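You operate a simulated robot arm through the tools that you are given. There is no shell and no other tool.

You run a simulated robot arm. Do the job below in one go: nothing can be reset, and whatever is moved stays where it is left.

## Task
Send the four trains over the single line, earliest due time first.

The check looks at the end state, three seconds after you hand in, the way a careful person would. Anything else that was tipped, shoved, dropped, spilled or broken makes it a failure.

## Robot
A 6-joint arm with a two-finger gripper, fixed in place. Base frame: the origin is at the foot of the arm, x ahead of it, y to its left, z up. Units: m, degrees, N and s.
Its first joint turns from -166.0 to 166.0 degrees. Payload 2.54 kg.
The TCP is the grasp point between the finger pads, 0.03 m short of the fingertips. In the tool frame z runs along the fingers and y along their closing line. Largest opening 0.116 m; the body of the gripper starts 0.095 m behind the TCP.
Orientation is that of the tool frame in the base frame, as [roll, pitch, yaw] about the fixed x, y, z axes, in that order (R = Rz(yaw) Ry(pitch) Rx(roll)). With the fingers straight down and closing along the base's y, the tool's x points along the base's -x, its y along +y and its z along -z.

## Interface
- The arm moves only by the tool nudge_tool. Its argument "commands" is a list of rows, each a list of 7 numbers: the shift along the tool's x, y, z in units of 30 mm (1.0 is 30 mm), then the turn, a rotation vector about the tool's x, y, z in units of 8 degrees (1.0 is 8 degrees), then the finger opening in m, from 0 to 0.116. In form: [[x, y, z, ax, ay, az, fingers], ...]. A call has 1 to 20 rows; each row shifts and turns the commanded pose from where the row before left it, along the tool's axes as they then stand. A call with a number of a shift or a turn outside -1 to 1 is refused whole. Each row takes 0.2 s and may step no farther than 0.05 m and 8.6 degrees from the row before; otherwise, or with a gripper value out of range, the whole call is refused. A pose out of reach is approached as far as the arm can. The call stops where the force on the tool passes 40 N (or 10 N more than at its start, if that is more) or the arm is blocked; 0.2 s more then pass. Each finger travels about 0.072 m/s and halts on what it meets, pressing with about 25 N; the grip force reading is that of the motor and also rises with nothing between the fingers. The clock runs only during rows and for 0.2 s after the last one: add rows that do not move to give the fingers time. The reply holds the time, the measured pose of the TCP, the force on the tool along the base axes, the opening and the grip force, in the units named above and with some noise, with the torque about the TCP (base axes, N m) and any sound that the robot's microphone picked up, and new pictures: "pictures" is both (left out), scene, wrist or none.
- Cameras (640 x 400 px; columns grow to the right, rows downward): "scene" is fixed at [0.2105, 0.6402, 1.5261]; the picture's right is [-0.96, 0.26, 0.00], its down [0.26, 0.94, -0.24] and it looks along [-0.06, -0.23, -0.97] (base axes); focal length 294 px, centre (320, 200). "wrist" rides on the gripper at [0.069, -0.015, -0.122] in the tool frame; the picture's right is [0.21, 0.98, 0.00], its down [-0.83, 0.18, -0.53] and it looks along [-0.52, 0.11, 0.85] (tool axes); focal length 251 px, centre (320, 200). There is no depth. A picture from a camera that has moved, and an enlarged one, comes with that camera's place and axes in the base frame and with its lens. The place of the scene camera against the robot may be out by one fixed shift of up to 0.025 m in any direction.
- enlarge(camera, box): a new picture of the part [left, top, right, bottom] of that camera's present view, enlarged. No time passes.
- sign_off(): hands the job in; it is judged then, once.

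Places have to be worked out from the pictures, the camera data and where the tool is seen. Open the gripper and draw the arm clear of the work before you hand the job in, unless the task says otherwise.

The tools are called after "Emit:" as a command line: name --pt "numbers of a row" for each row, then --argument value for the rest, lists and objects as JSON in quotes. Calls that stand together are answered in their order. nudge_tool: Moves the arm, as the interface text tells. Its arguments: {"type":"object","properties":{"commands":{"type":"array","items":{"type":"array","items":{"type":"number"}}},"pictures":{"type":"string","enum":["both","scene","wrist","none"]}},"required":["commands"]} The other tools are called the same way: enlarge (camera, box) takes an enlarged picture of a part of a camera's view; sign_off () hands the job in.

At the start:

```text
clock: 0.0
eef_pos: [0.0671, 0.4002, 1.0607]
tcp_rot: [-179.9, -0.1, -179.9]
force: [0.4, 0.9, 1.1]
wrist_torque: [-0.02, 0.03, -0.02]
gripper_width: 0.116
grip_force: 0.0
```

scene: 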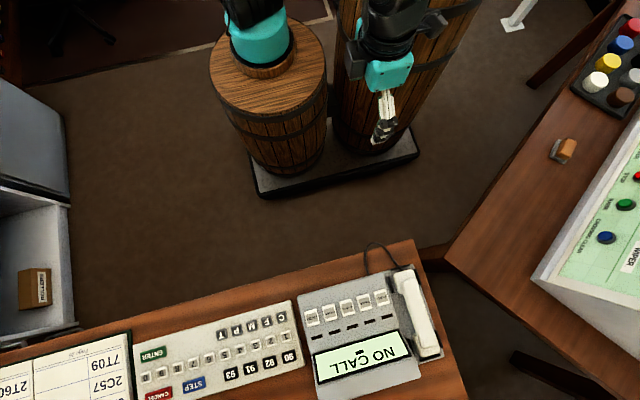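
wrist: 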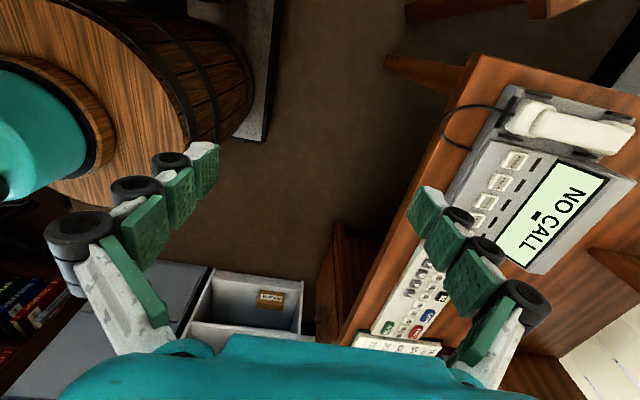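

I'll start by looking closely at the scene parts, to understand the panel and the timetable.

Emit:
enlarge --camera "scene" --box '[0, 320, 140, 400]'

Emit:
enlarge --camera "scene" --box '[130, 290, 310, 400]'

Emit:
enlarge --camera "scene" --box '[290, 240, 470, 400]'

Emit:
enlarge --camera "scene" --box '[520, 130, 640, 370]'

Emit:
enlarge --camera "scene" --box '[540, 0, 640, 160]'

```text
4.57 times, centred on (70, 360) of scene
camera zoom: at [0.2105, 0.6402, 1.5261], right [-0.96, 0.26, 0.0], down [0.26, 0.94, -0.24], along [-0.06, -0.23, -0.97], focal length 1343 px, centre (1463, -531)
```

zoom: 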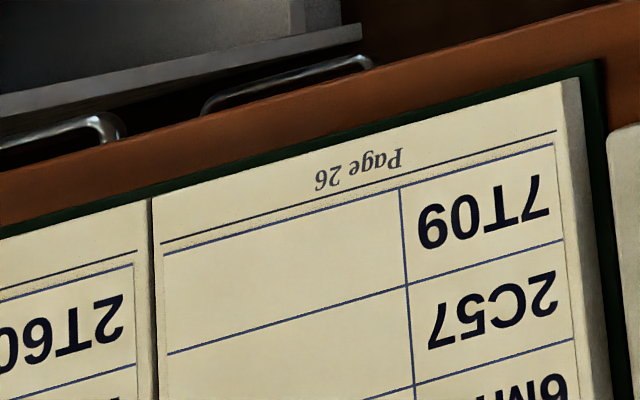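

```text
3.56 times, centred on (220, 345) of scene
camera zoom: at [0.2105, 0.6402, 1.5261], right [-0.96, 0.26, 0.0], down [0.26, 0.94, -0.24], along [-0.06, -0.23, -0.97], focal length 1044 px, centre (676, -316)
```

zoom: 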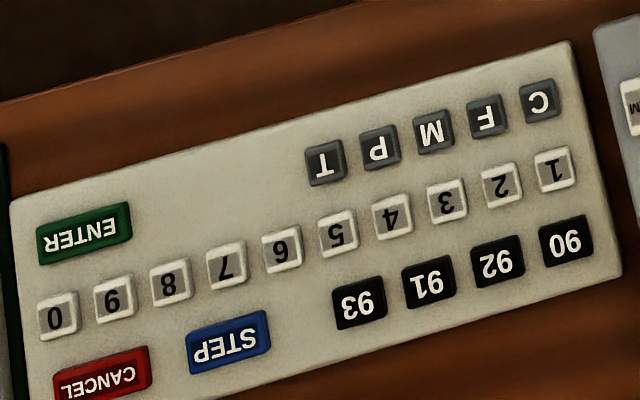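

```text
2.50 times, centred on (380, 320) of scene
camera zoom: at [0.2105, 0.6402, 1.5261], right [-0.96, 0.26, 0.0], down [0.26, 0.94, -0.24], along [-0.06, -0.23, -0.97], focal length 734 px, centre (170, -100)
```

zoom: 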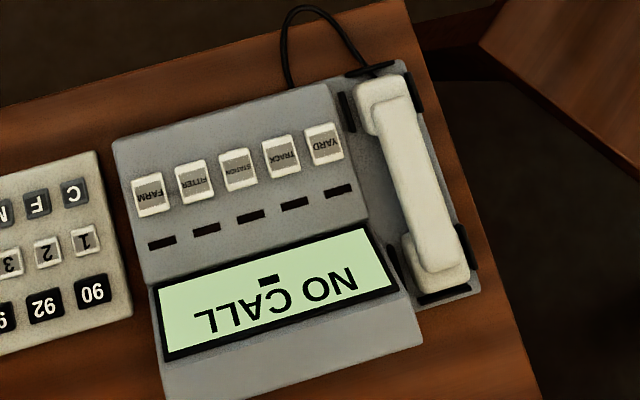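

```text
1.67 times, centred on (580, 250) of scene
camera zoom: at [0.2105, 0.6402, 1.5261], right [-0.96, 0.26, 0.0], down [0.26, 0.94, -0.24], along [-0.06, -0.23, -0.97], focal length 490 px, centre (-113, 117)
```

zoom: 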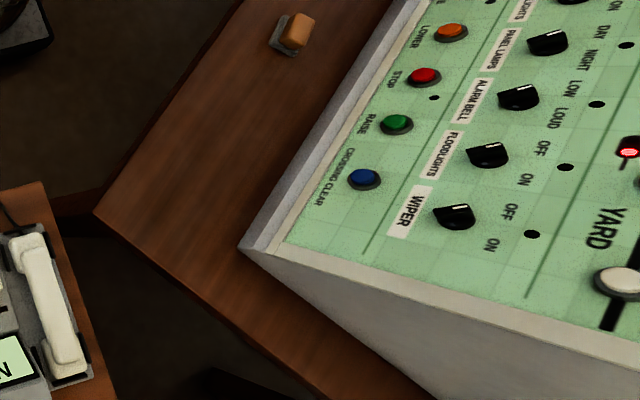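

```text
2.50 times, centred on (590, 80) of scene
camera zoom: at [0.2105, 0.6402, 1.5261], right [-0.96, 0.26, 0.0], down [0.26, 0.94, -0.24], along [-0.06, -0.23, -0.97], focal length 734 px, centre (-355, 500)
```

zoom: 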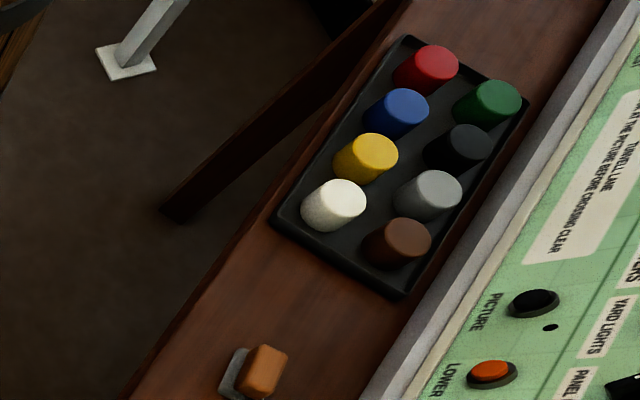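

The scene has a train describer keyboard, a phone panel, a timetable book, and a tilted signalling panel with a level crossing. I'll turn the tool in place so the wrist camera faces the desk (+y) and read it.

Emit:
nudge_tool --pt "0 0 0 0 0 -1 0.116" --pt "0 0 0 0 0 -1 0.116" --pt "0 0 0 0 0 -1 0.116" --pt "0 0 0 0 0 -1 0.116" --pt "0 0 0 0 0 -1 0.116" --pt "0 0 0 0 0 -1 0.116" --pt "0 0 0 0 0 -1 0.116" --pt "0 0 0 0 0 -1 0.116" --pt "0 0 0 0 0 -1 0.116" --pt "0 0 0 0 0 -1 0.116" --pt "0 0 0 0 0 -1 0.116"

```text
clock: 2.4
eef_pos: [0.0663, 0.4005, 1.0615]
tcp_rot: [-179.9, 0.0, -91.9]
force: [-0.2, -0.8, -0.2]
wrist_torque: [0.01, 0.0, 0.02]
gripper_width: 0.1162
grip_force: 0.0
camera wrist: at [0.0795, 0.3312, 1.1841], right [-0.98, -0.18, 0.0], down [-0.15, 0.83, 0.53], along [-0.1, 0.53, -0.85], focal length 251 px, centre (320, 200)
```

scene: 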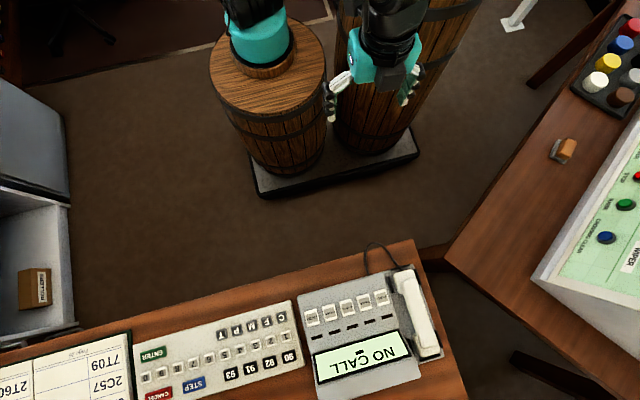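
wrist: 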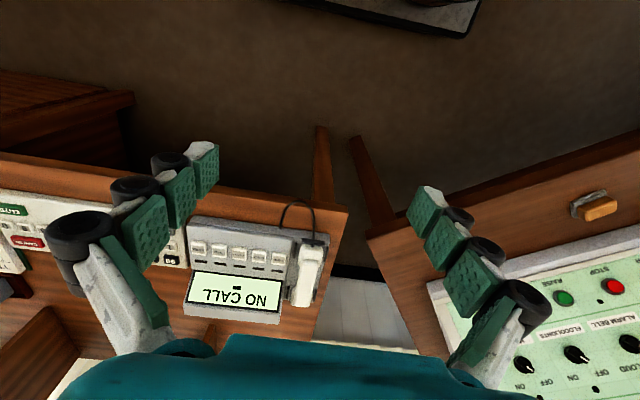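

The camera now faces the desk; the signalling panel lies diagonally toward (-x,+y). I'll turn another 32° toward it and tilt up to read the panel.

Emit:
nudge_tool --pt "0 0 0 0 0 -1 0.05" --pt "0 0 0 0 0 -1 0.0" --pt "0 0 0 0 0 -1 0.0" --pt "0 0 0 0 0 -1 0.0" --pt "0 0 0 0 -1 0 0.0" --pt "0 0 0 0 -1 0 0.0" --pt "0 0 0 0 -1 0 0.0"

```text
clock: 4.0
eef_pos: [0.0667, 0.4003, 1.061]
tcp_rot: [-179.9, 24.1, -59.9]
force: [0.7, -0.2, -0.6]
wrist_torque: [0.0, -0.03, 0.02]
gripper_width: 0.0
grip_force: 25.3
camera wrist: at [0.1362, 0.3105, 1.1448], right [-0.75, -0.66, -0.09], down [-0.43, 0.37, 0.82], along [-0.51, 0.65, -0.56], focal length 251 px, centre (320, 200)
```

scene: 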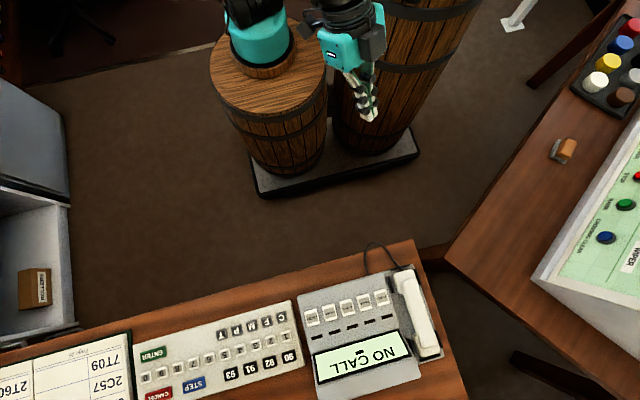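
wrist: 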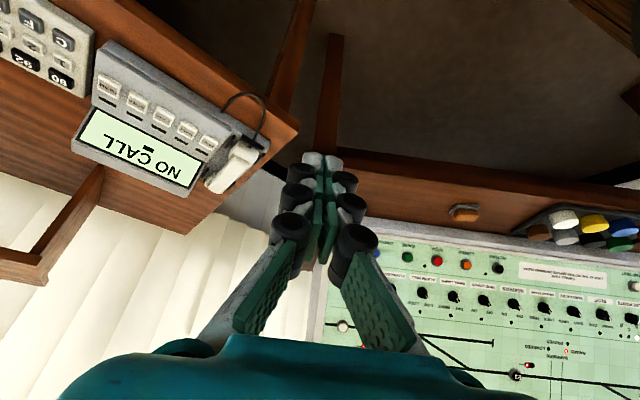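

The panel is in the view, upside down. I'll swing further about the vertical and tilt up to see it all.

Emit:
nudge_tool --pt "0 0 0 -0.4 0 -0.91 0.0" --pt "0 0 0 -0.4 0 -0.91 0.0" --pt "0 0 0 -0.4 0 -0.91 0.0" --pt "0 0 0 0 -1 0 0.0" --pt "0 0 0 0 -1 0 0.0" --pt "0 0 0 0 -1 0 0.0" --pictures "wrist"

```text
clock: 5.4
eef_pos: [0.0682, 0.4018, 1.0612]
tcp_rot: [-179.7, 48.0, -36.0]
force: [0.5, 0.3, 0.5]
wrist_torque: [0.01, 0.01, 0.01]
gripper_width: 0.0002
grip_force: 25.2
camera wrist: at [0.1867, 0.3327, 1.0914], right [-0.46, -0.87, -0.16], down [-0.23, -0.06, 0.97], along [-0.86, 0.48, -0.18], focal length 251 px, centre (320, 200)
```

wrist: 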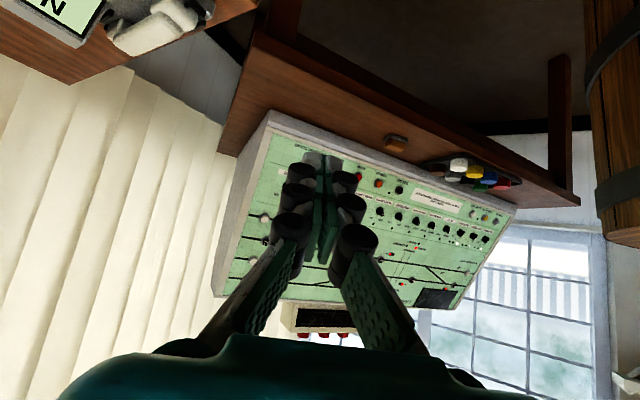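

The closed fingers occlude the panel; I'll open them and look through the gap, moving nearer.

Emit:
nudge_tool --pt "0 0 0 0 0 0 0.116" --pt "0 0 0 0 0 0 0.116" --pt "0 0 0 0 0 0 0.116" --pt "0 0 0 0 0 0 0.116" --pt "0 0 0 0 0 0 0.116" --pictures "wrist"

Emit:
enlarge --camera "wrist" --box '[220, 100, 540, 340]'

```text
clock: 6.6
eef_pos: [0.067, 0.4006, 1.0603]
tcp_rot: [-179.8, 48.0, -36.0]
force: [-0.5, -0.8, 0.0]
wrist_torque: [0.01, 0.0, 0.0]
gripper_width: 0.1161
grip_force: 0.1
camera wrist: at [0.1868, 0.3325, 1.0915], right [-0.46, -0.87, -0.16], down [-0.23, -0.06, 0.97], along [-0.86, 0.48, -0.18], focal length 251 px, centre (320, 200)
```

wrist: 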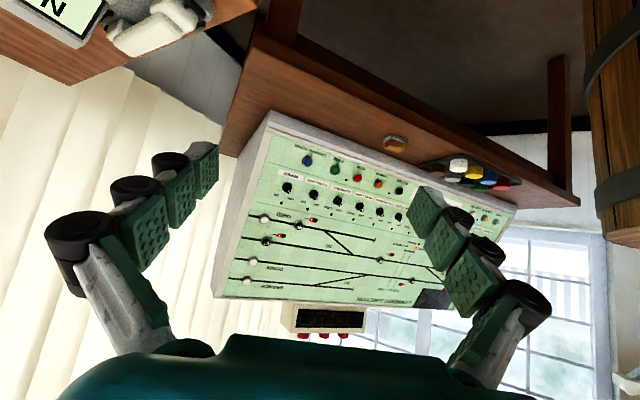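

```text
1.67 times, centred on (380, 220) of wrist
camera zoom: at [0.1868, 0.3325, 1.0915], right [-0.46, -0.87, -0.16], down [-0.23, -0.06, 0.97], along [-0.86, 0.48, -0.18], focal length 419 px, centre (220, 167)
```

zoom: 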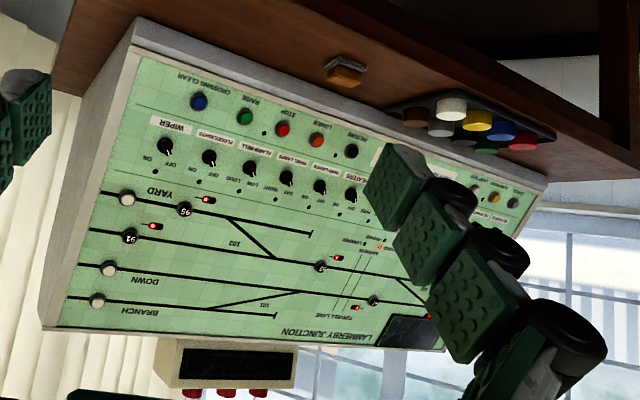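

Blue crossing-clear button is near (-0.41, 0.73, 0.85); the panel edge runs along (-0.73,-0.68), about 0.76 m from the base. I'll shift the camera to face the panel squarely and tilt up so that the fingers don't hide it.

Emit:
nudge_tool --pt "0 0 0 0.743 0 0.669 0.116" --pt "0 0 0 0.743 0 0.669 0.116" --pt "-0.66 0.81 0.09 0 0 0 0.116" --pt "-0.66 0.81 0.09 0 0 0 0.116" --pt "-0.66 0.81 0.09 0 0 0 0.116" --pt "-0.66 0.81 0.09 0 0 0 0.116" --pt "-0.66 0.81 0.09 0 0 0 0.116" --pt "-0.66 0.81 0.09 0 0 0 0.116" --pt "-0.66 0.81 0.09 0 0 0 0.116" --pt "0 0 0 0 -1 0 0.116" --pt "0 0 0 0 -1 0 0.116"

Emit:
enlarge --camera "wrist" --box '[0, 0, 320, 200]'

Emit:
enlarge --camera "wrist" --box '[320, 0, 640, 200]'

Emit:
enlarge --camera "wrist" --box '[200, 100, 440, 250]'

```text
clock: 9.0
eef_pos: [-0.1339, 0.3805, 1.1523]
tcp_rot: [-179.7, 64.0, -51.9]
force: [1.0, 0.7, -0.4]
wrist_torque: [0.03, 0.01, 0.03]
gripper_width: 0.1158
grip_force: 0.2
camera wrist: at [-0.0364, 0.2791, 1.1428], right [-0.71, -0.67, -0.19], down [-0.07, -0.21, 0.98], along [-0.7, 0.71, 0.1], focal length 251 px, centre (320, 200)
```

scene: 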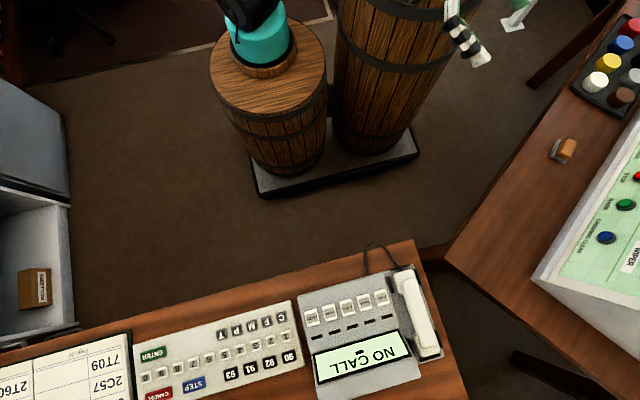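
wrist: 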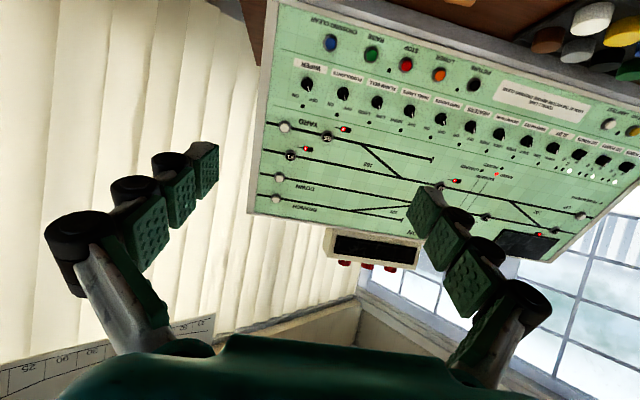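

```text
2.00 times, centred on (160, 100) of wrist
camera zoom: at [-0.0364, 0.2791, 1.1428], right [-0.71, -0.67, -0.19], down [-0.07, -0.21, 0.98], along [-0.7, 0.71, 0.1], focal length 503 px, centre (640, 400)
```

zoom: 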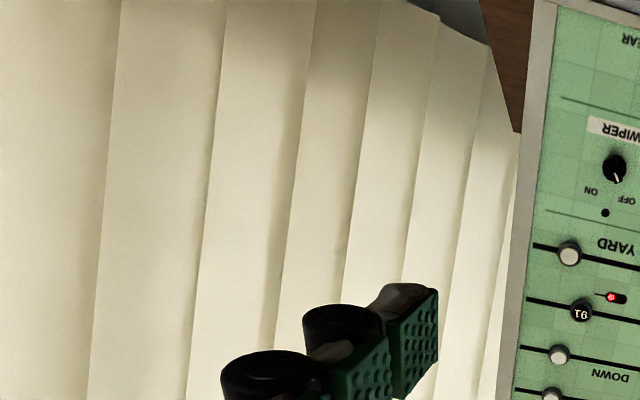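

```text
2.00 times, centred on (480, 100) of wrist
camera zoom: at [-0.0364, 0.2791, 1.1428], right [-0.71, -0.67, -0.19], down [-0.07, -0.21, 0.98], along [-0.7, 0.71, 0.1], focal length 503 px, centre (0, 400)
```

zoom: 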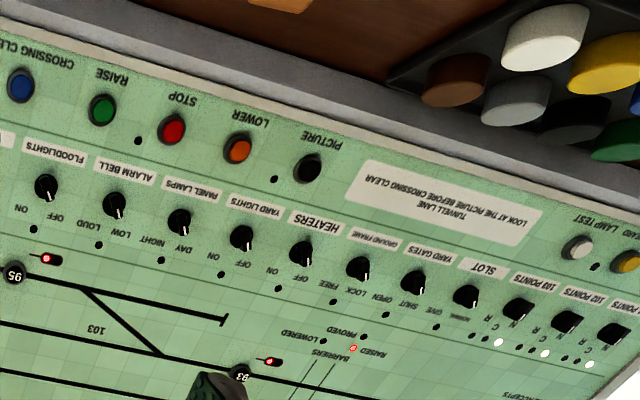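

```text
2.67 times, centred on (320, 175) of wrist
camera zoom: at [-0.0364, 0.2791, 1.1428], right [-0.71, -0.67, -0.19], down [-0.07, -0.21, 0.98], along [-0.7, 0.71, 0.1], focal length 670 px, centre (320, 267)
```

zoom: 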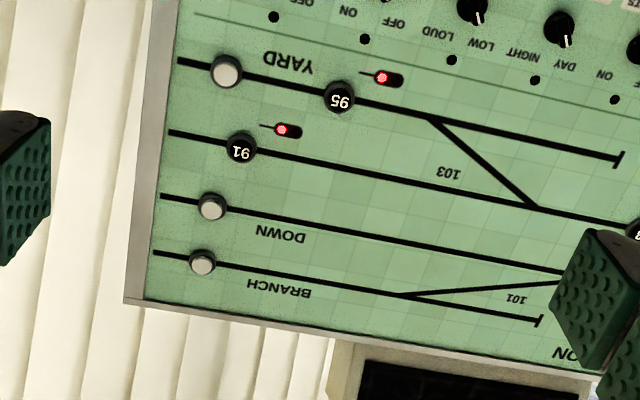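

The panel is an NX-type signalling panel. I'll pan right to see the rest of it.

Emit:
nudge_tool --pt "0 0 0 -0.9 0 -0.44 0.116" --pt "0 0 0 -0.9 0 -0.44 0.116" --pt "0 0 0 -0.9 0 -0.44 0.116" --pt "0 0 0 -0.9 0 -0.44 0.116" --pictures "wrist"

Emit:
enlarge --camera "wrist" --box '[300, 0, 620, 200]'

Emit:
enlarge --camera "wrist" --box '[220, 100, 460, 250]'

```text
clock: 10.0
eef_pos: [-0.1311, 0.3798, 1.1515]
tcp_rot: [-179.6, 64.1, -19.6]
force: [0.0, -0.6, -0.1]
wrist_torque: [0.01, 0.0, -0.02]
gripper_width: 0.116
grip_force: 0.0
camera wrist: at [0.0041, 0.3465, 1.1439], right [-0.25, -0.95, -0.2], down [0.05, -0.21, 0.98], along [-0.97, 0.23, 0.1], focal length 251 px, centre (320, 200)
```

wrist: 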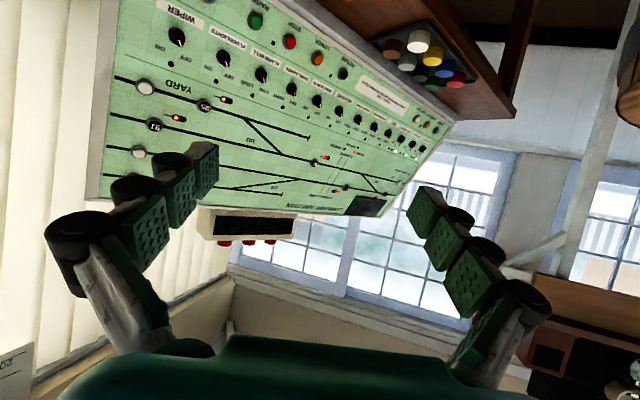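

```text
2.00 times, centred on (460, 100) of wrist
camera zoom: at [0.0041, 0.3465, 1.1439], right [-0.25, -0.95, -0.2], down [0.05, -0.21, 0.98], along [-0.97, 0.23, 0.1], focal length 503 px, centre (40, 400)
```

zoom: 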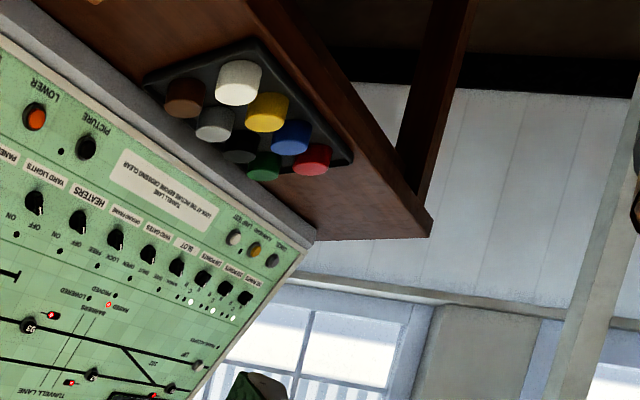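

```text
2.67 times, centred on (340, 175) of wrist
camera zoom: at [0.0041, 0.3465, 1.1439], right [-0.25, -0.95, -0.2], down [0.05, -0.21, 0.98], along [-0.97, 0.23, 0.1], focal length 670 px, centre (267, 267)
```

zoom: 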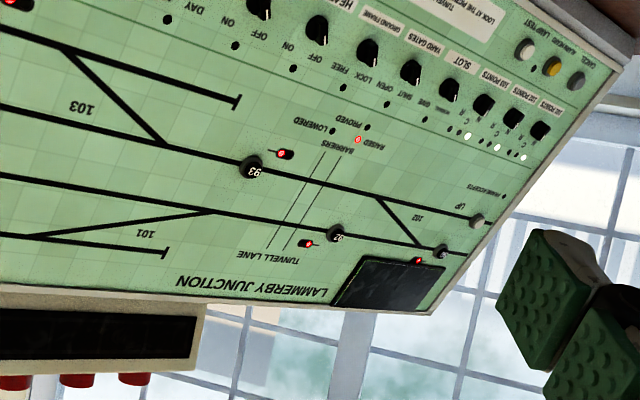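

I'll move nearer to the right end of the panel to read its details.

Emit:
nudge_tool --pt "0 0 0 0.9 0 0.44 0.116" --pt "0 0 0 0.9 0 0.44 0.116" --pt "-0.452 0.931 0.503 0 0 0 0.116" --pt "-0.452 0.931 0.503 0 0 0 0.116" --pt "-0.452 0.931 0.503 0 0 0 0.116" --pt "-0.452 0.931 0.503 0 0 0 0.116" --pt "-0.452 0.931 0.503 0 0 0 0.116" --pt "-0.452 0.931 0.503 0 0 0 0.116" --pt "-0.452 0.931 0.503 0 0 0 0.116" --pt "-0.452 0.931 0.503 0 0 0 0.116" --pt "-0.452 0.931 0.503 0 0 0 0.116" --pictures "wrist"

Emit:
enlarge --camera "wrist" --box '[400, 0, 640, 150]'

Emit:
enlarge --camera "wrist" --box '[200, 0, 440, 150]'

Emit:
enlarge --camera "wrist" --box '[220, 100, 540, 300]'

```text
clock: 12.2
eef_pos: [-0.2753, 0.3889, 1.1604]
tcp_rot: [178.7, 64.2, -48.1]
force: [0.2, 0.2, 0.1]
wrist_torque: [-0.01, 0.0, -0.04]
gripper_width: 0.1159
grip_force: 0.0
stopped in row 11: the arm was blocked; the commanded pose is now the measured one
camera wrist: at [-0.1689, 0.2961, 1.1524], right [-0.65, -0.74, -0.18], down [-0.04, -0.21, 0.98], along [-0.76, 0.64, 0.1], focal length 251 px, centre (320, 200)
```

wrist: 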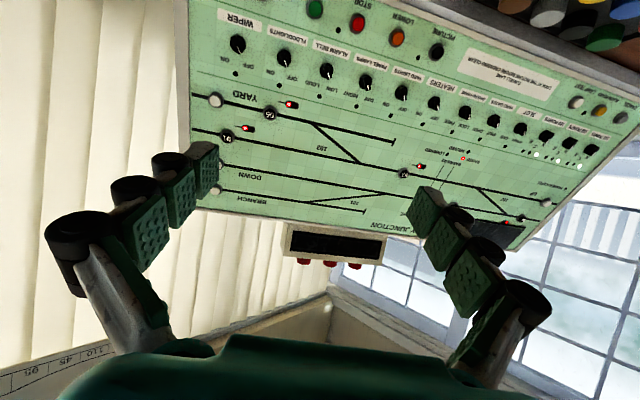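

```text
2.67 times, centred on (520, 75) of wrist
camera zoom: at [-0.1689, 0.2961, 1.1524], right [-0.65, -0.74, -0.18], down [-0.04, -0.21, 0.98], along [-0.76, 0.64, 0.1], focal length 670 px, centre (-213, 533)
```

zoom: 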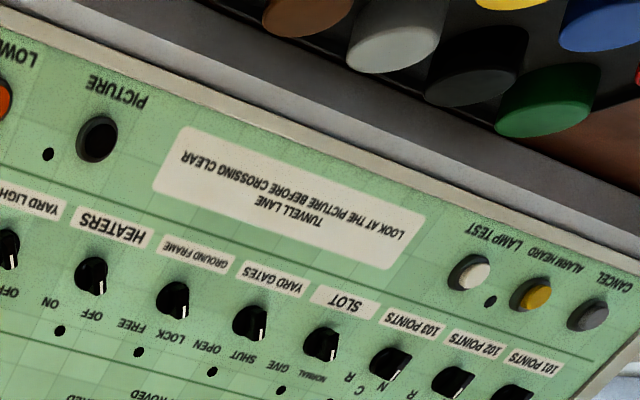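

```text
2.67 times, centred on (320, 75) of wrist
camera zoom: at [-0.1689, 0.2961, 1.1524], right [-0.65, -0.74, -0.18], down [-0.04, -0.21, 0.98], along [-0.76, 0.64, 0.1], focal length 670 px, centre (320, 533)
```

zoom: 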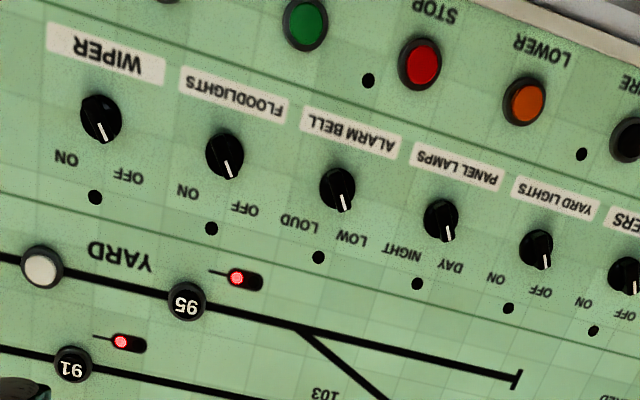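

```text
2.00 times, centred on (380, 200) of wrist
camera zoom: at [-0.1689, 0.2961, 1.1524], right [-0.65, -0.74, -0.18], down [-0.04, -0.21, 0.98], along [-0.76, 0.64, 0.1], focal length 503 px, centre (200, 200)
```

zoom: 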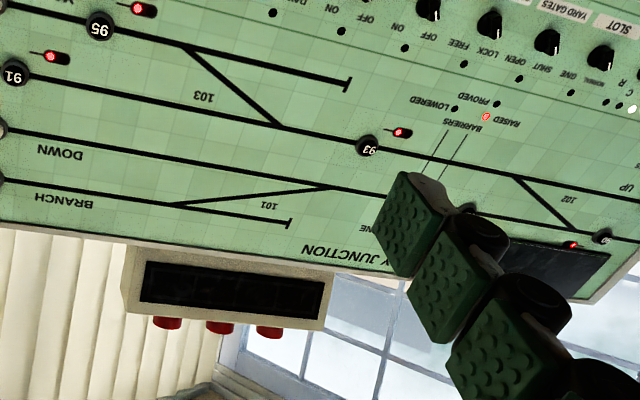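

The arm stopped at a joint limit, with no contact. Before planning I need to read the timetable, so I'll swing back to the desk and look at the book.

Emit:
nudge_tool --pt "0.366 -0.93 -0.75 0 0 0 0.116" --pt "0.366 -0.93 -0.75 0 0 0 0.116" --pt "0.366 -0.93 -0.75 0 0 0 0.116" --pt "0.366 -0.93 -0.75 0 0 0 0.116" --pt "0.366 -0.93 -0.75 0 0 0 0.116" --pt "0.366 -0.93 -0.75 0 0 0 0.116" --pt "0.366 -0.93 -0.75 0 0 0 0.116" --pt "0.366 -0.93 -0.75 0 0 0 0.116" --pt "0 0 0 0.9 0 0.44 0.116" --pt "0 0 0 0.9 0 0.44 0.116" --pt "0 0 0 0.9 0 0.44 0.116" --pt "0 0 0 0.9 0 0.44 0.116" --pt "0 0 0 0.9 0 0.44 0.116" --pt "0 0 0 0.9 0 0.44 0.116" --pt "0 0 0 0.9 0 0.44 0.116" --pt "0 0 0 0.9 0 0.44 0.116" --pictures "wrist"

```text
clock: 15.6
eef_pos: [0.0017, 0.3842, 1.1614]
tcp_rot: [179.9, 64.2, -109.9]
force: [-0.1, -0.9, 0.3]
wrist_torque: [-0.01, -0.01, 0.01]
gripper_width: 0.1161
grip_force: 0.1
camera wrist: at [-0.0322, 0.2472, 1.1535], right [-0.95, 0.24, -0.19], down [-0.21, -0.05, 0.98], along [0.23, 0.97, 0.1], focal length 251 px, centre (320, 200)
```

wrist: 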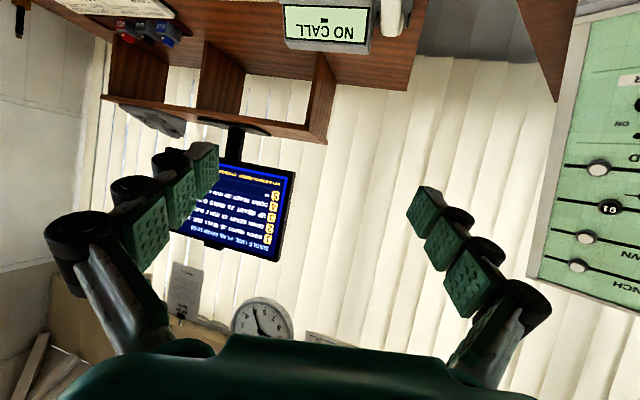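

A monitor titled "SINGLE LINE…" and a clock appear. Enlarging these.

Emit:
enlarge --camera "wrist" --box '[190, 150, 310, 270]'

Emit:
enlarge --camera "wrist" --box '[160, 250, 360, 350]'

Emit:
enlarge --camera "wrist" --box '[0, 0, 240, 150]'

```text
3.33 times, centred on (250, 210) of wrist
camera zoom: at [-0.0322, 0.2472, 1.1535], right [-0.95, 0.24, -0.19], down [-0.21, -0.05, 0.98], along [0.23, 0.97, 0.1], focal length 838 px, centre (553, 167)
```

zoom: 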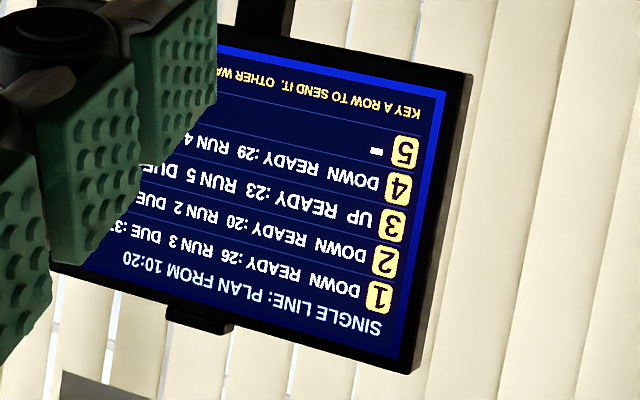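

```text
3.20 times, centred on (260, 300) of wrist
camera zoom: at [-0.0322, 0.2472, 1.1535], right [-0.95, 0.24, -0.19], down [-0.21, -0.05, 0.98], along [0.23, 0.97, 0.1], focal length 805 px, centre (512, -120)
```

zoom: 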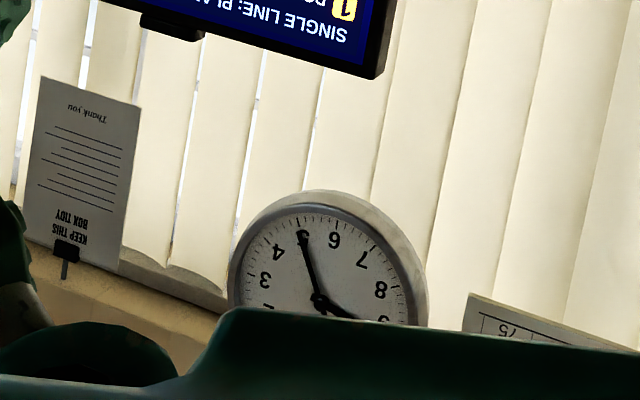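

```text
2.67 times, centred on (120, 75) of wrist
camera zoom: at [-0.0322, 0.2472, 1.1535], right [-0.95, 0.24, -0.19], down [-0.21, -0.05, 0.98], along [0.23, 0.97, 0.1], focal length 670 px, centre (853, 533)
```

zoom: 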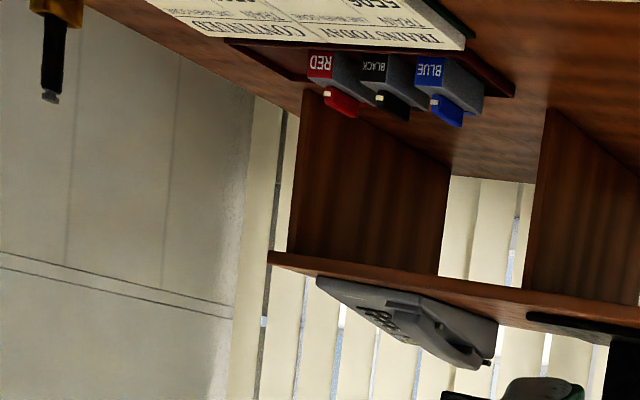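

The monitor shows the plan: rows 1–4 and "KEY A ROW TO SEND IT. OTHER WA…". I'll turn a bit to read it fully between the fingers.

Emit:
nudge_tool --pt "0 0 0 0.9 0 0.44 0.116" --pt "0 0 0 0.9 0 0.44 0.116" --pictures "wrist"

Emit:
enlarge --camera "wrist" --box '[240, 130, 400, 270]'

Emit:
enlarge --camera "wrist" --box '[100, 0, 340, 130]'

```text
clock: 16.2
eef_pos: [0.0143, 0.391, 1.1585]
tcp_rot: [179.5, 63.7, -127.1]
force: [1.3, -0.4, -0.1]
wrist_torque: [-0.03, -0.01, -0.02]
gripper_width: 0.1161
grip_force: 0.0
camera wrist: at [-0.0569, 0.2694, 1.1517], right [-0.84, 0.51, -0.19], down [-0.21, 0.02, 0.98], along [0.5, 0.86, 0.09], focal length 251 px, centre (320, 200)
```

wrist: 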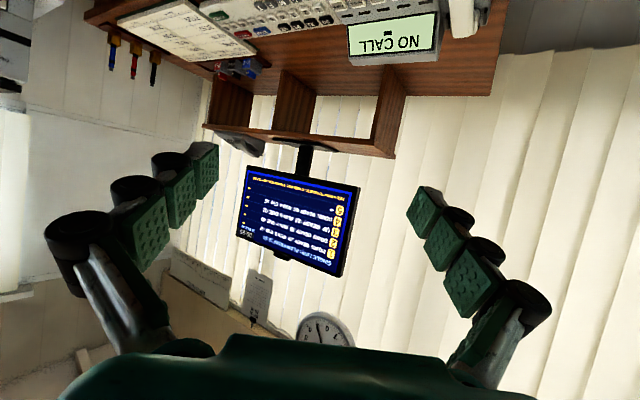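

```text
2.86 times, centred on (320, 200) of wrist
camera zoom: at [-0.0569, 0.2694, 1.1517], right [-0.84, 0.51, -0.19], down [-0.21, 0.02, 0.98], along [0.5, 0.86, 0.09], focal length 718 px, centre (320, 200)
```

zoom: 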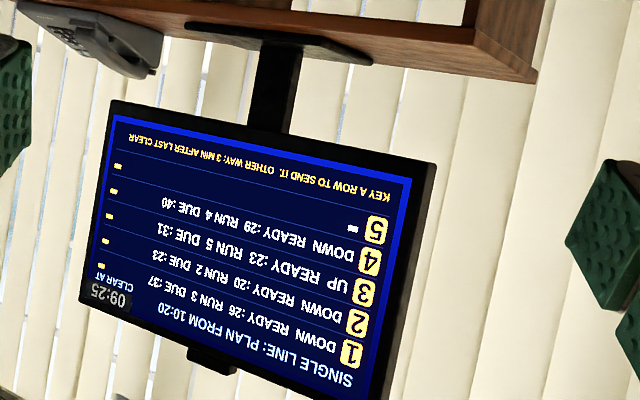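

```text
2.67 times, centred on (220, 65) of wrist
camera zoom: at [-0.0569, 0.2694, 1.1517], right [-0.84, 0.51, -0.19], down [-0.21, 0.02, 0.98], along [0.5, 0.86, 0.09], focal length 670 px, centre (587, 560)
```

zoom: 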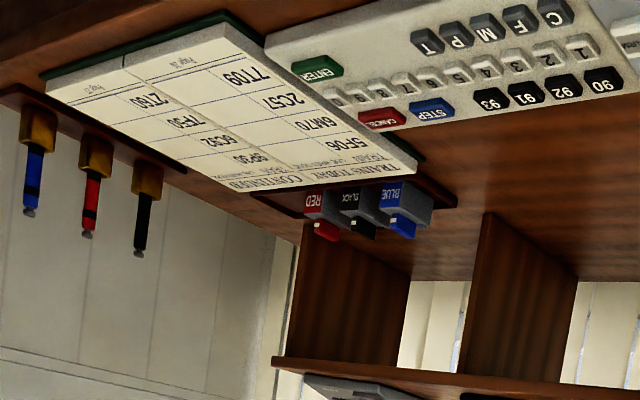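

Due times appear as row 1 :37, row 2 :23, row 3 :31, row 4 :40. I'll verify with tighter zooms.

Emit:
enlarge --camera "wrist" --box '[260, 190, 360, 252]'

Emit:
enlarge --camera "wrist" --box '[235, 160, 365, 235]'

Emit:
enlarge --camera "wrist" --box '[180, 0, 440, 80]'

```text
6.40 times, centred on (310, 221) of wrist
camera zoom: at [-0.0569, 0.2694, 1.1517], right [-0.84, 0.51, -0.19], down [-0.21, 0.02, 0.98], along [0.5, 0.86, 0.09], focal length 1609 px, centre (384, 66)
```

zoom: 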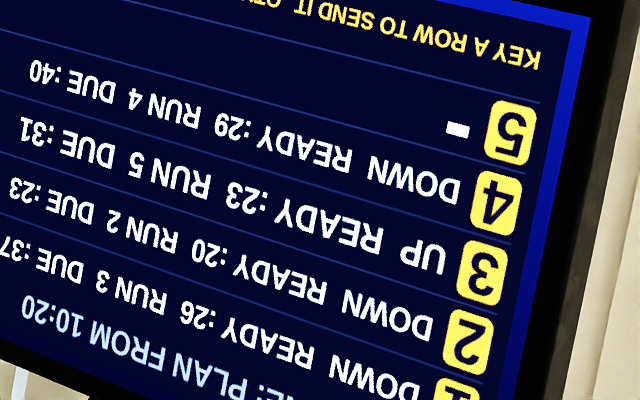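

```text
4.92 times, centred on (300, 198) of wrist
camera zoom: at [-0.0569, 0.2694, 1.1517], right [-0.84, 0.51, -0.19], down [-0.21, 0.02, 0.98], along [0.5, 0.86, 0.09], focal length 1238 px, centre (418, 212)
```

zoom: 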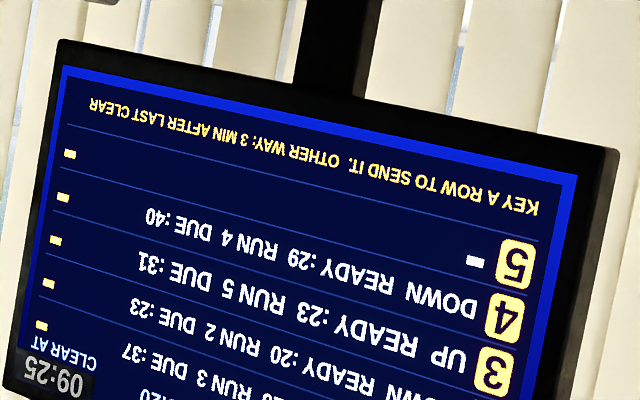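

```text
2.46 times, centred on (310, 40) of wrist
camera zoom: at [-0.0569, 0.2694, 1.1517], right [-0.84, 0.51, -0.19], down [-0.21, 0.02, 0.98], along [0.5, 0.86, 0.09], focal length 619 px, centre (345, 594)
```

zoom: 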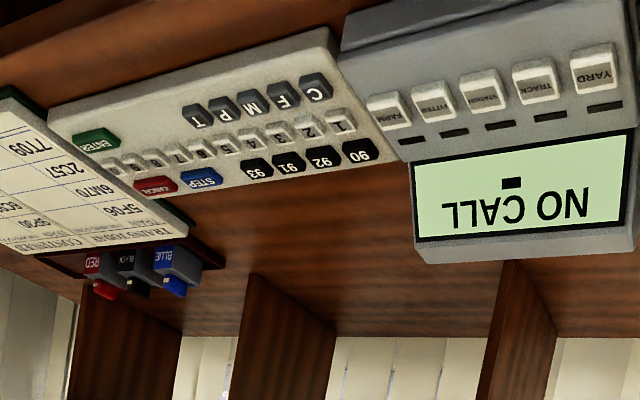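

Confirmed: due order is row 2 (:23), row 3 (:31), row 1 (:37), row 4 (:40), which also meets all due times given the run times and changeovers. The keyboard digits lie around (0.33..0.66, 0.76, 0.78); I'll point the tool down, close the fingers, and go above the keyboard for a precise look.

Emit:
nudge_tool --pt "0 0 0 0 1 0 0.116" --pt "0 0 0 0 1 0 0.05" --pt "0 0 0 0 1 0 0.0" --pt "0 0 0 0 1 0 0.0" --pt "0 0 0 0 1 0 0.0" --pt "0 0 0 0 1 0 0.0" --pt "0 0 0 0 1 0 0.0" --pt "0 0 0 0 0.96 0 0.0" --pt "0 0 0 0 0 -1 0.0" --pt "0 0 0 0 0 -1 0.0" --pt "0 0 0 0 0 -1 0.0" --pt "0 0 0 0 0 -1 0.0" --pt "0 0 0 0 0 -0.63 0.0" --pictures "none"

```text
clock: 19.0
eef_pos: [-0.0005, 0.3862, 1.1611]
tcp_rot: [-179.7, 0.4, -88.6]
force: [0.7, 0.4, -0.3]
wrist_torque: [0.02, 0.0, -0.03]
gripper_width: 0.0001
grip_force: 24.8
```

Tool is straight down now with yaw ≈ -89°. Moving to above the keyboard's near side for a look.

Emit:
nudge_tool --pt "-0.549 -0.923 0.285 0 0 0 0" --pt "-0.549 -0.923 0.285 0 0 0 0" --pt "-0.549 -0.923 0.285 0 0 0 0" --pt "-0.549 -0.923 0.285 0 0 0 0" --pt "-0.549 -0.923 0.285 0 0 0 0" --pt "-0.549 -0.923 0.285 0 0 0 0" --pt "-0.549 -0.923 0.285 0 0 0 0" --pt "-0.549 -0.923 0.285 0 0 0 0" --pt "-0.549 -0.923 0.285 0 0 0 0" --pt "-0.549 -0.923 0.285 0 0 0 0" --pt "-0.549 -0.923 0.285 0 0 0 0" --pt "-0.549 -0.923 0.285 0 0 0 0" --pt "-0.549 -0.923 0.285 0 0 0 0"

Emit:
enlarge --camera "wrist" --box '[180, 60, 480, 250]'

```text
clock: 21.8
eef_pos: [0.3511, 0.6088, 1.0557]
tcp_rot: [-179.8, 0.5, -88.7]
force: [0.0, -0.7, 0.7]
wrist_torque: [0.0, 0.0, 0.03]
gripper_width: 0.0
grip_force: 24.5
camera wrist: at [0.3679, 0.538, 1.1773], right [-0.97, -0.24, -0.01], down [-0.2, 0.82, 0.54], along [-0.12, 0.52, -0.84], focal length 251 px, centre (320, 200)
```

scene: 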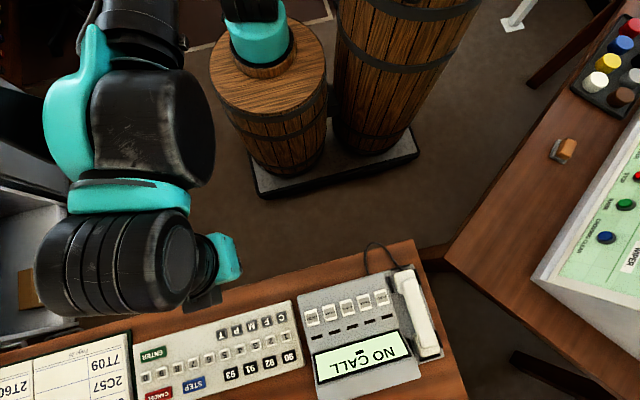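
wrist: 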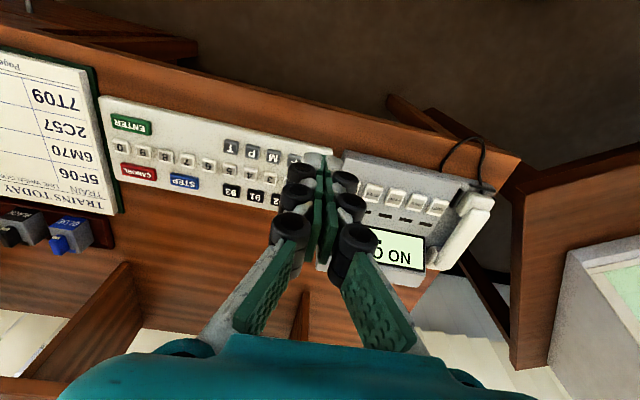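

```text
2.11 times, centred on (330, 155) of wrist
camera zoom: at [0.3679, 0.538, 1.1773], right [-0.97, -0.24, -0.01], down [-0.2, 0.82, 0.54], along [-0.12, 0.52, -0.84], focal length 529 px, centre (299, 295)
```

zoom: 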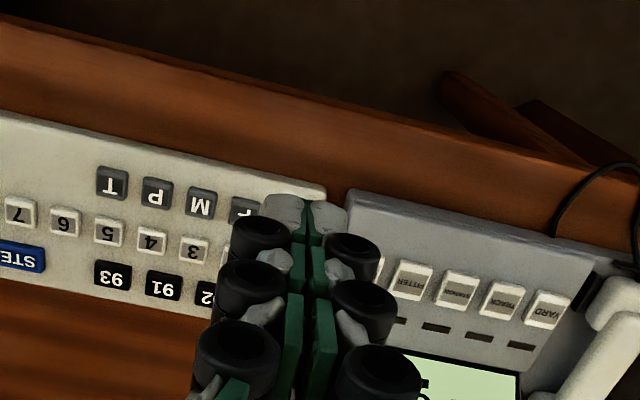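

Fingers hide keys 1–2. I'll step 0.15 m in +x for a second view to triangulate keys.

Emit:
nudge_tool --pt "0 -1 0 0 0 0 0" --pt "0 -1 0 0 0 0 0" --pt "0 -1 0 0 0 0 0" --pt "0 -1 0 0 0 0 0" --pt "0 -1 0 0 0 0 0" --pt "0 0 0 0 0 0 0" --pictures "wrist"

Emit:
enlarge --camera "wrist" --box '[300, 60, 500, 200]'

Emit:
enlarge --camera "wrist" --box '[180, 60, 480, 250]'

```text
clock: 23.2
eef_pos: [0.5055, 0.6118, 1.0533]
tcp_rot: [-179.7, 0.5, -88.6]
force: [-0.5, 0.0, 0.5]
wrist_torque: [0.01, -0.02, -0.02]
gripper_width: 0.0
grip_force: 24.8
camera wrist: at [0.5201, 0.5413, 1.176], right [-0.97, -0.24, -0.01], down [-0.2, 0.82, 0.54], along [-0.12, 0.52, -0.84], focal length 251 px, centre (320, 200)
```

wrist: 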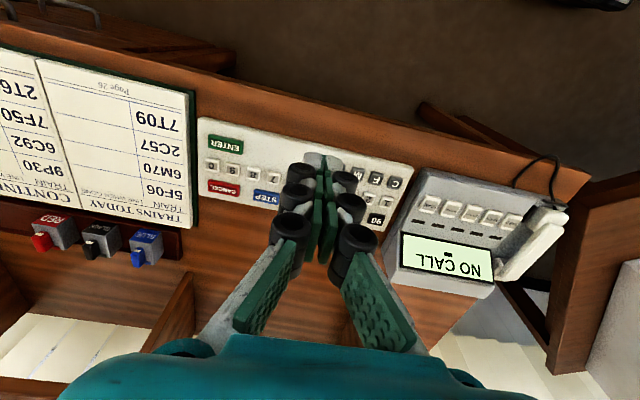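

```text
2.86 times, centred on (400, 130) of wrist
camera zoom: at [0.5201, 0.5413, 1.176], right [-0.97, -0.24, -0.01], down [-0.2, 0.82, 0.54], along [-0.12, 0.52, -0.84], focal length 718 px, centre (91, 400)
```

zoom: 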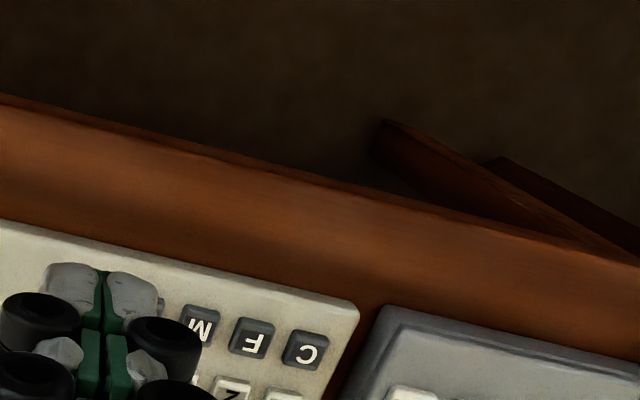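

```text
2.11 times, centred on (330, 155) of wrist
camera zoom: at [0.5201, 0.5413, 1.176], right [-0.97, -0.24, -0.01], down [-0.2, 0.82, 0.54], along [-0.12, 0.52, -0.84], focal length 529 px, centre (299, 295)
```

zoom: 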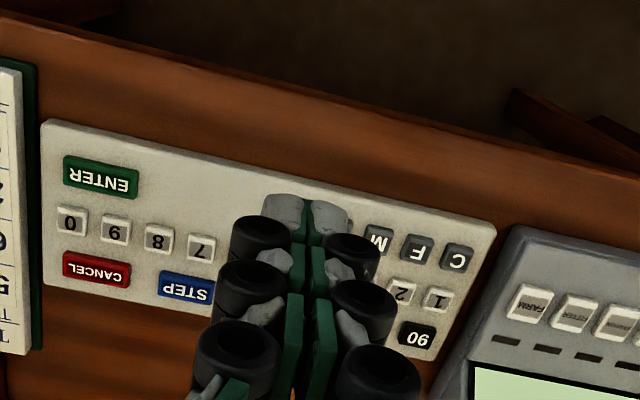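

Triangulation gives key-top height z≈0.767 and digits at x ≈ 0.338 (1), 0.374 (2), 0.411 (3), 0.4475 (4), y≈0.768. I'll move to just above key 2 with closed fingers.

Emit:
nudge_tool --pt "-0.66 0.53 0.856 0 0 0 0" --pt "-0.66 0.53 0.856 0 0 0 0" --pt "-0.66 0.53 0.856 0 0 0 0" --pt "-0.66 0.53 0.856 0 0 0 0" --pt "-0.66 0.53 0.856 0 0 0 0" --pt "-0.66 0.53 0.856 0 0 0 0" --pt "-0.66 0.53 0.856 0 0 0 0" --pt "-0.66 0.53 0.856 0 0 0 0" --pt "0 0 0 0 0 0 0"

Emit:
enlarge --camera "wrist" --box '[200, 80, 440, 230]'

Emit:
enlarge --camera "scene" --box '[120, 260, 320, 400]'

```text
clock: 25.2
eef_pos: [0.3772, 0.7689, 0.85]
tcp_rot: [-179.7, 0.4, -88.7]
force: [-1.2, 0.2, -0.5]
wrist_torque: [0.03, 0.01, 0.0]
gripper_width: 0.0003
grip_force: 25.4
camera wrist: at [0.3923, 0.6989, 0.9721], right [-0.97, -0.24, -0.01], down [-0.2, 0.82, 0.54], along [-0.12, 0.52, -0.84], focal length 251 px, centre (320, 200)
```

scene: 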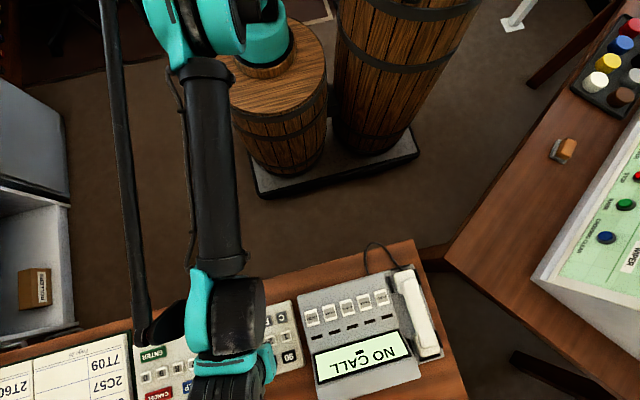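
wrist: 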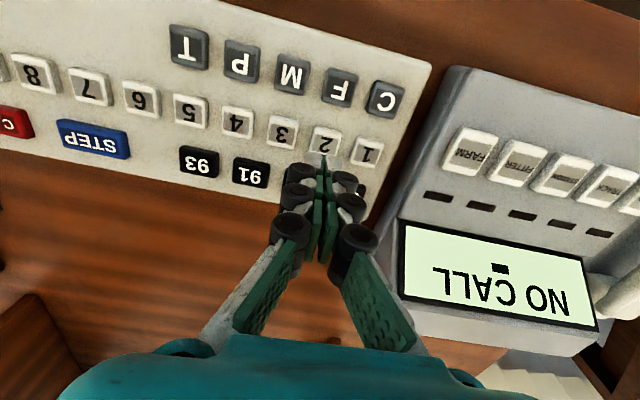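

```text
2.67 times, centred on (320, 155) of wrist
camera zoom: at [0.3923, 0.6989, 0.9721], right [-0.97, -0.24, -0.01], down [-0.2, 0.82, 0.54], along [-0.12, 0.52, -0.84], focal length 670 px, centre (320, 320)
```

zoom: 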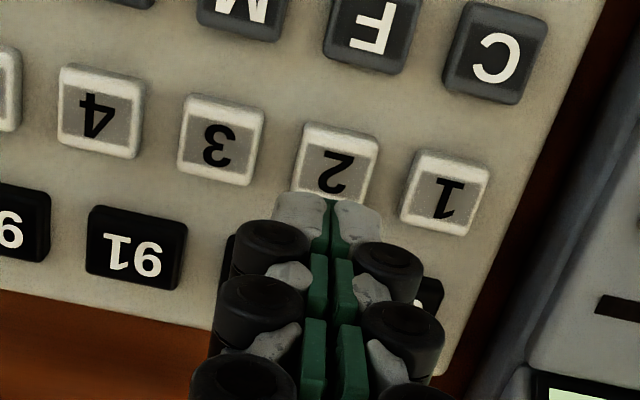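

```text
2.86 times, centred on (220, 330) of scene
camera zoom: at [0.2105, 0.6402, 1.5261], right [-0.96, 0.26, 0.0], down [0.26, 0.94, -0.24], along [-0.06, -0.23, -0.97], focal length 839 px, centre (606, -171)
```

zoom: 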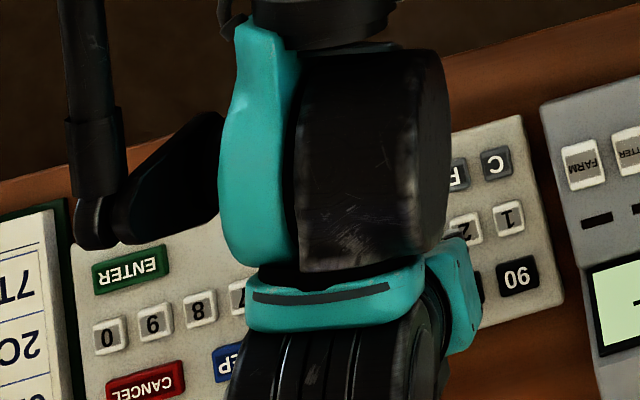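

Key 2 recomputed at (0.373, 0.769); the tip is 3 mm off in x, so I'll correct and descend to just above the key top.

Emit:
nudge_tool --pt "0 0.1 0.5 0 0 0 0" --pt "0 0 0.5 0 0 0 0" --pt "0 0 0.5 0 0 0 0" --pt "0 0 0.15 0 0 0 0" --pt "0 0 0 0 0 0 0" --pictures "wrist"

Emit:
enlarge --camera "wrist" --box '[200, 80, 440, 230]'

```text
clock: 26.4
eef_pos: [0.3716, 0.7667, 0.8007]
tcp_rot: [-179.7, 0.4, -88.7]
force: [-0.3, 0.3, -0.1]
wrist_torque: [-0.02, 0.03, 0.02]
gripper_width: 0.0002
grip_force: 25.1
camera wrist: at [0.3872, 0.6987, 0.9231], right [-0.97, -0.24, -0.01], down [-0.2, 0.82, 0.54], along [-0.12, 0.52, -0.84], focal length 251 px, centre (320, 200)
```

wrist: 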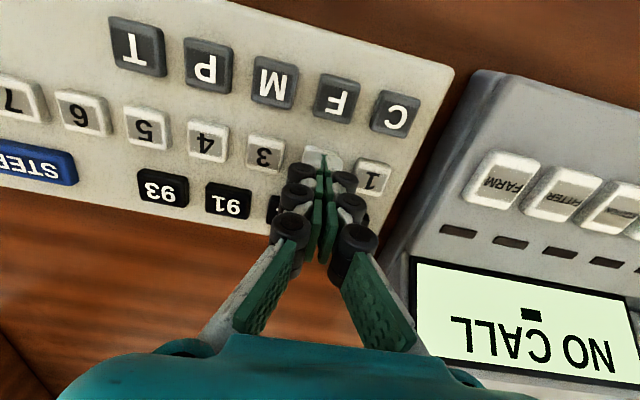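

```text
2.67 times, centred on (320, 155) of wrist
camera zoom: at [0.3872, 0.6987, 0.9231], right [-0.97, -0.24, -0.01], down [-0.2, 0.82, 0.54], along [-0.12, 0.52, -0.84], focal length 670 px, centre (320, 320)
```

zoom: 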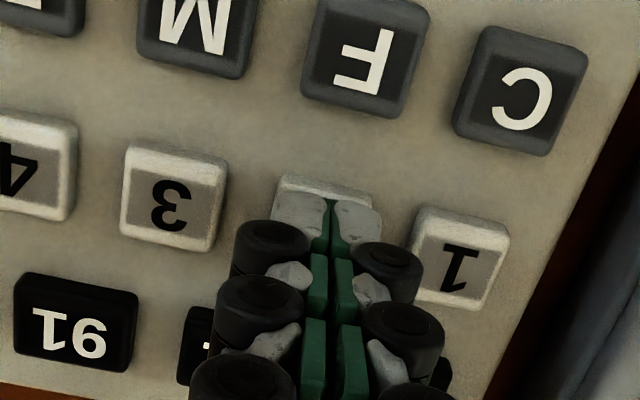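

The tip is well centred over key 2. Pressing gently in 1.5 mm steps.

Emit:
nudge_tool --pt "0 -0.05 0.05 0 0 0 0" --pt "0 0 0.05 0 0 0 0" --pt "0 0 0.05 0 0 0 0" --pt "0 0 0 0 0 0 0" --pictures "none"

```text
clock: 27.4
eef_pos: [0.3728, 0.7696, 0.7973]
tcp_rot: [-179.6, 0.3, -88.7]
force: [0.4, -0.1, 0.7]
wrist_torque: [-0.03, 0.02, 0.02]
gripper_width: 0.0
grip_force: 25.0
```

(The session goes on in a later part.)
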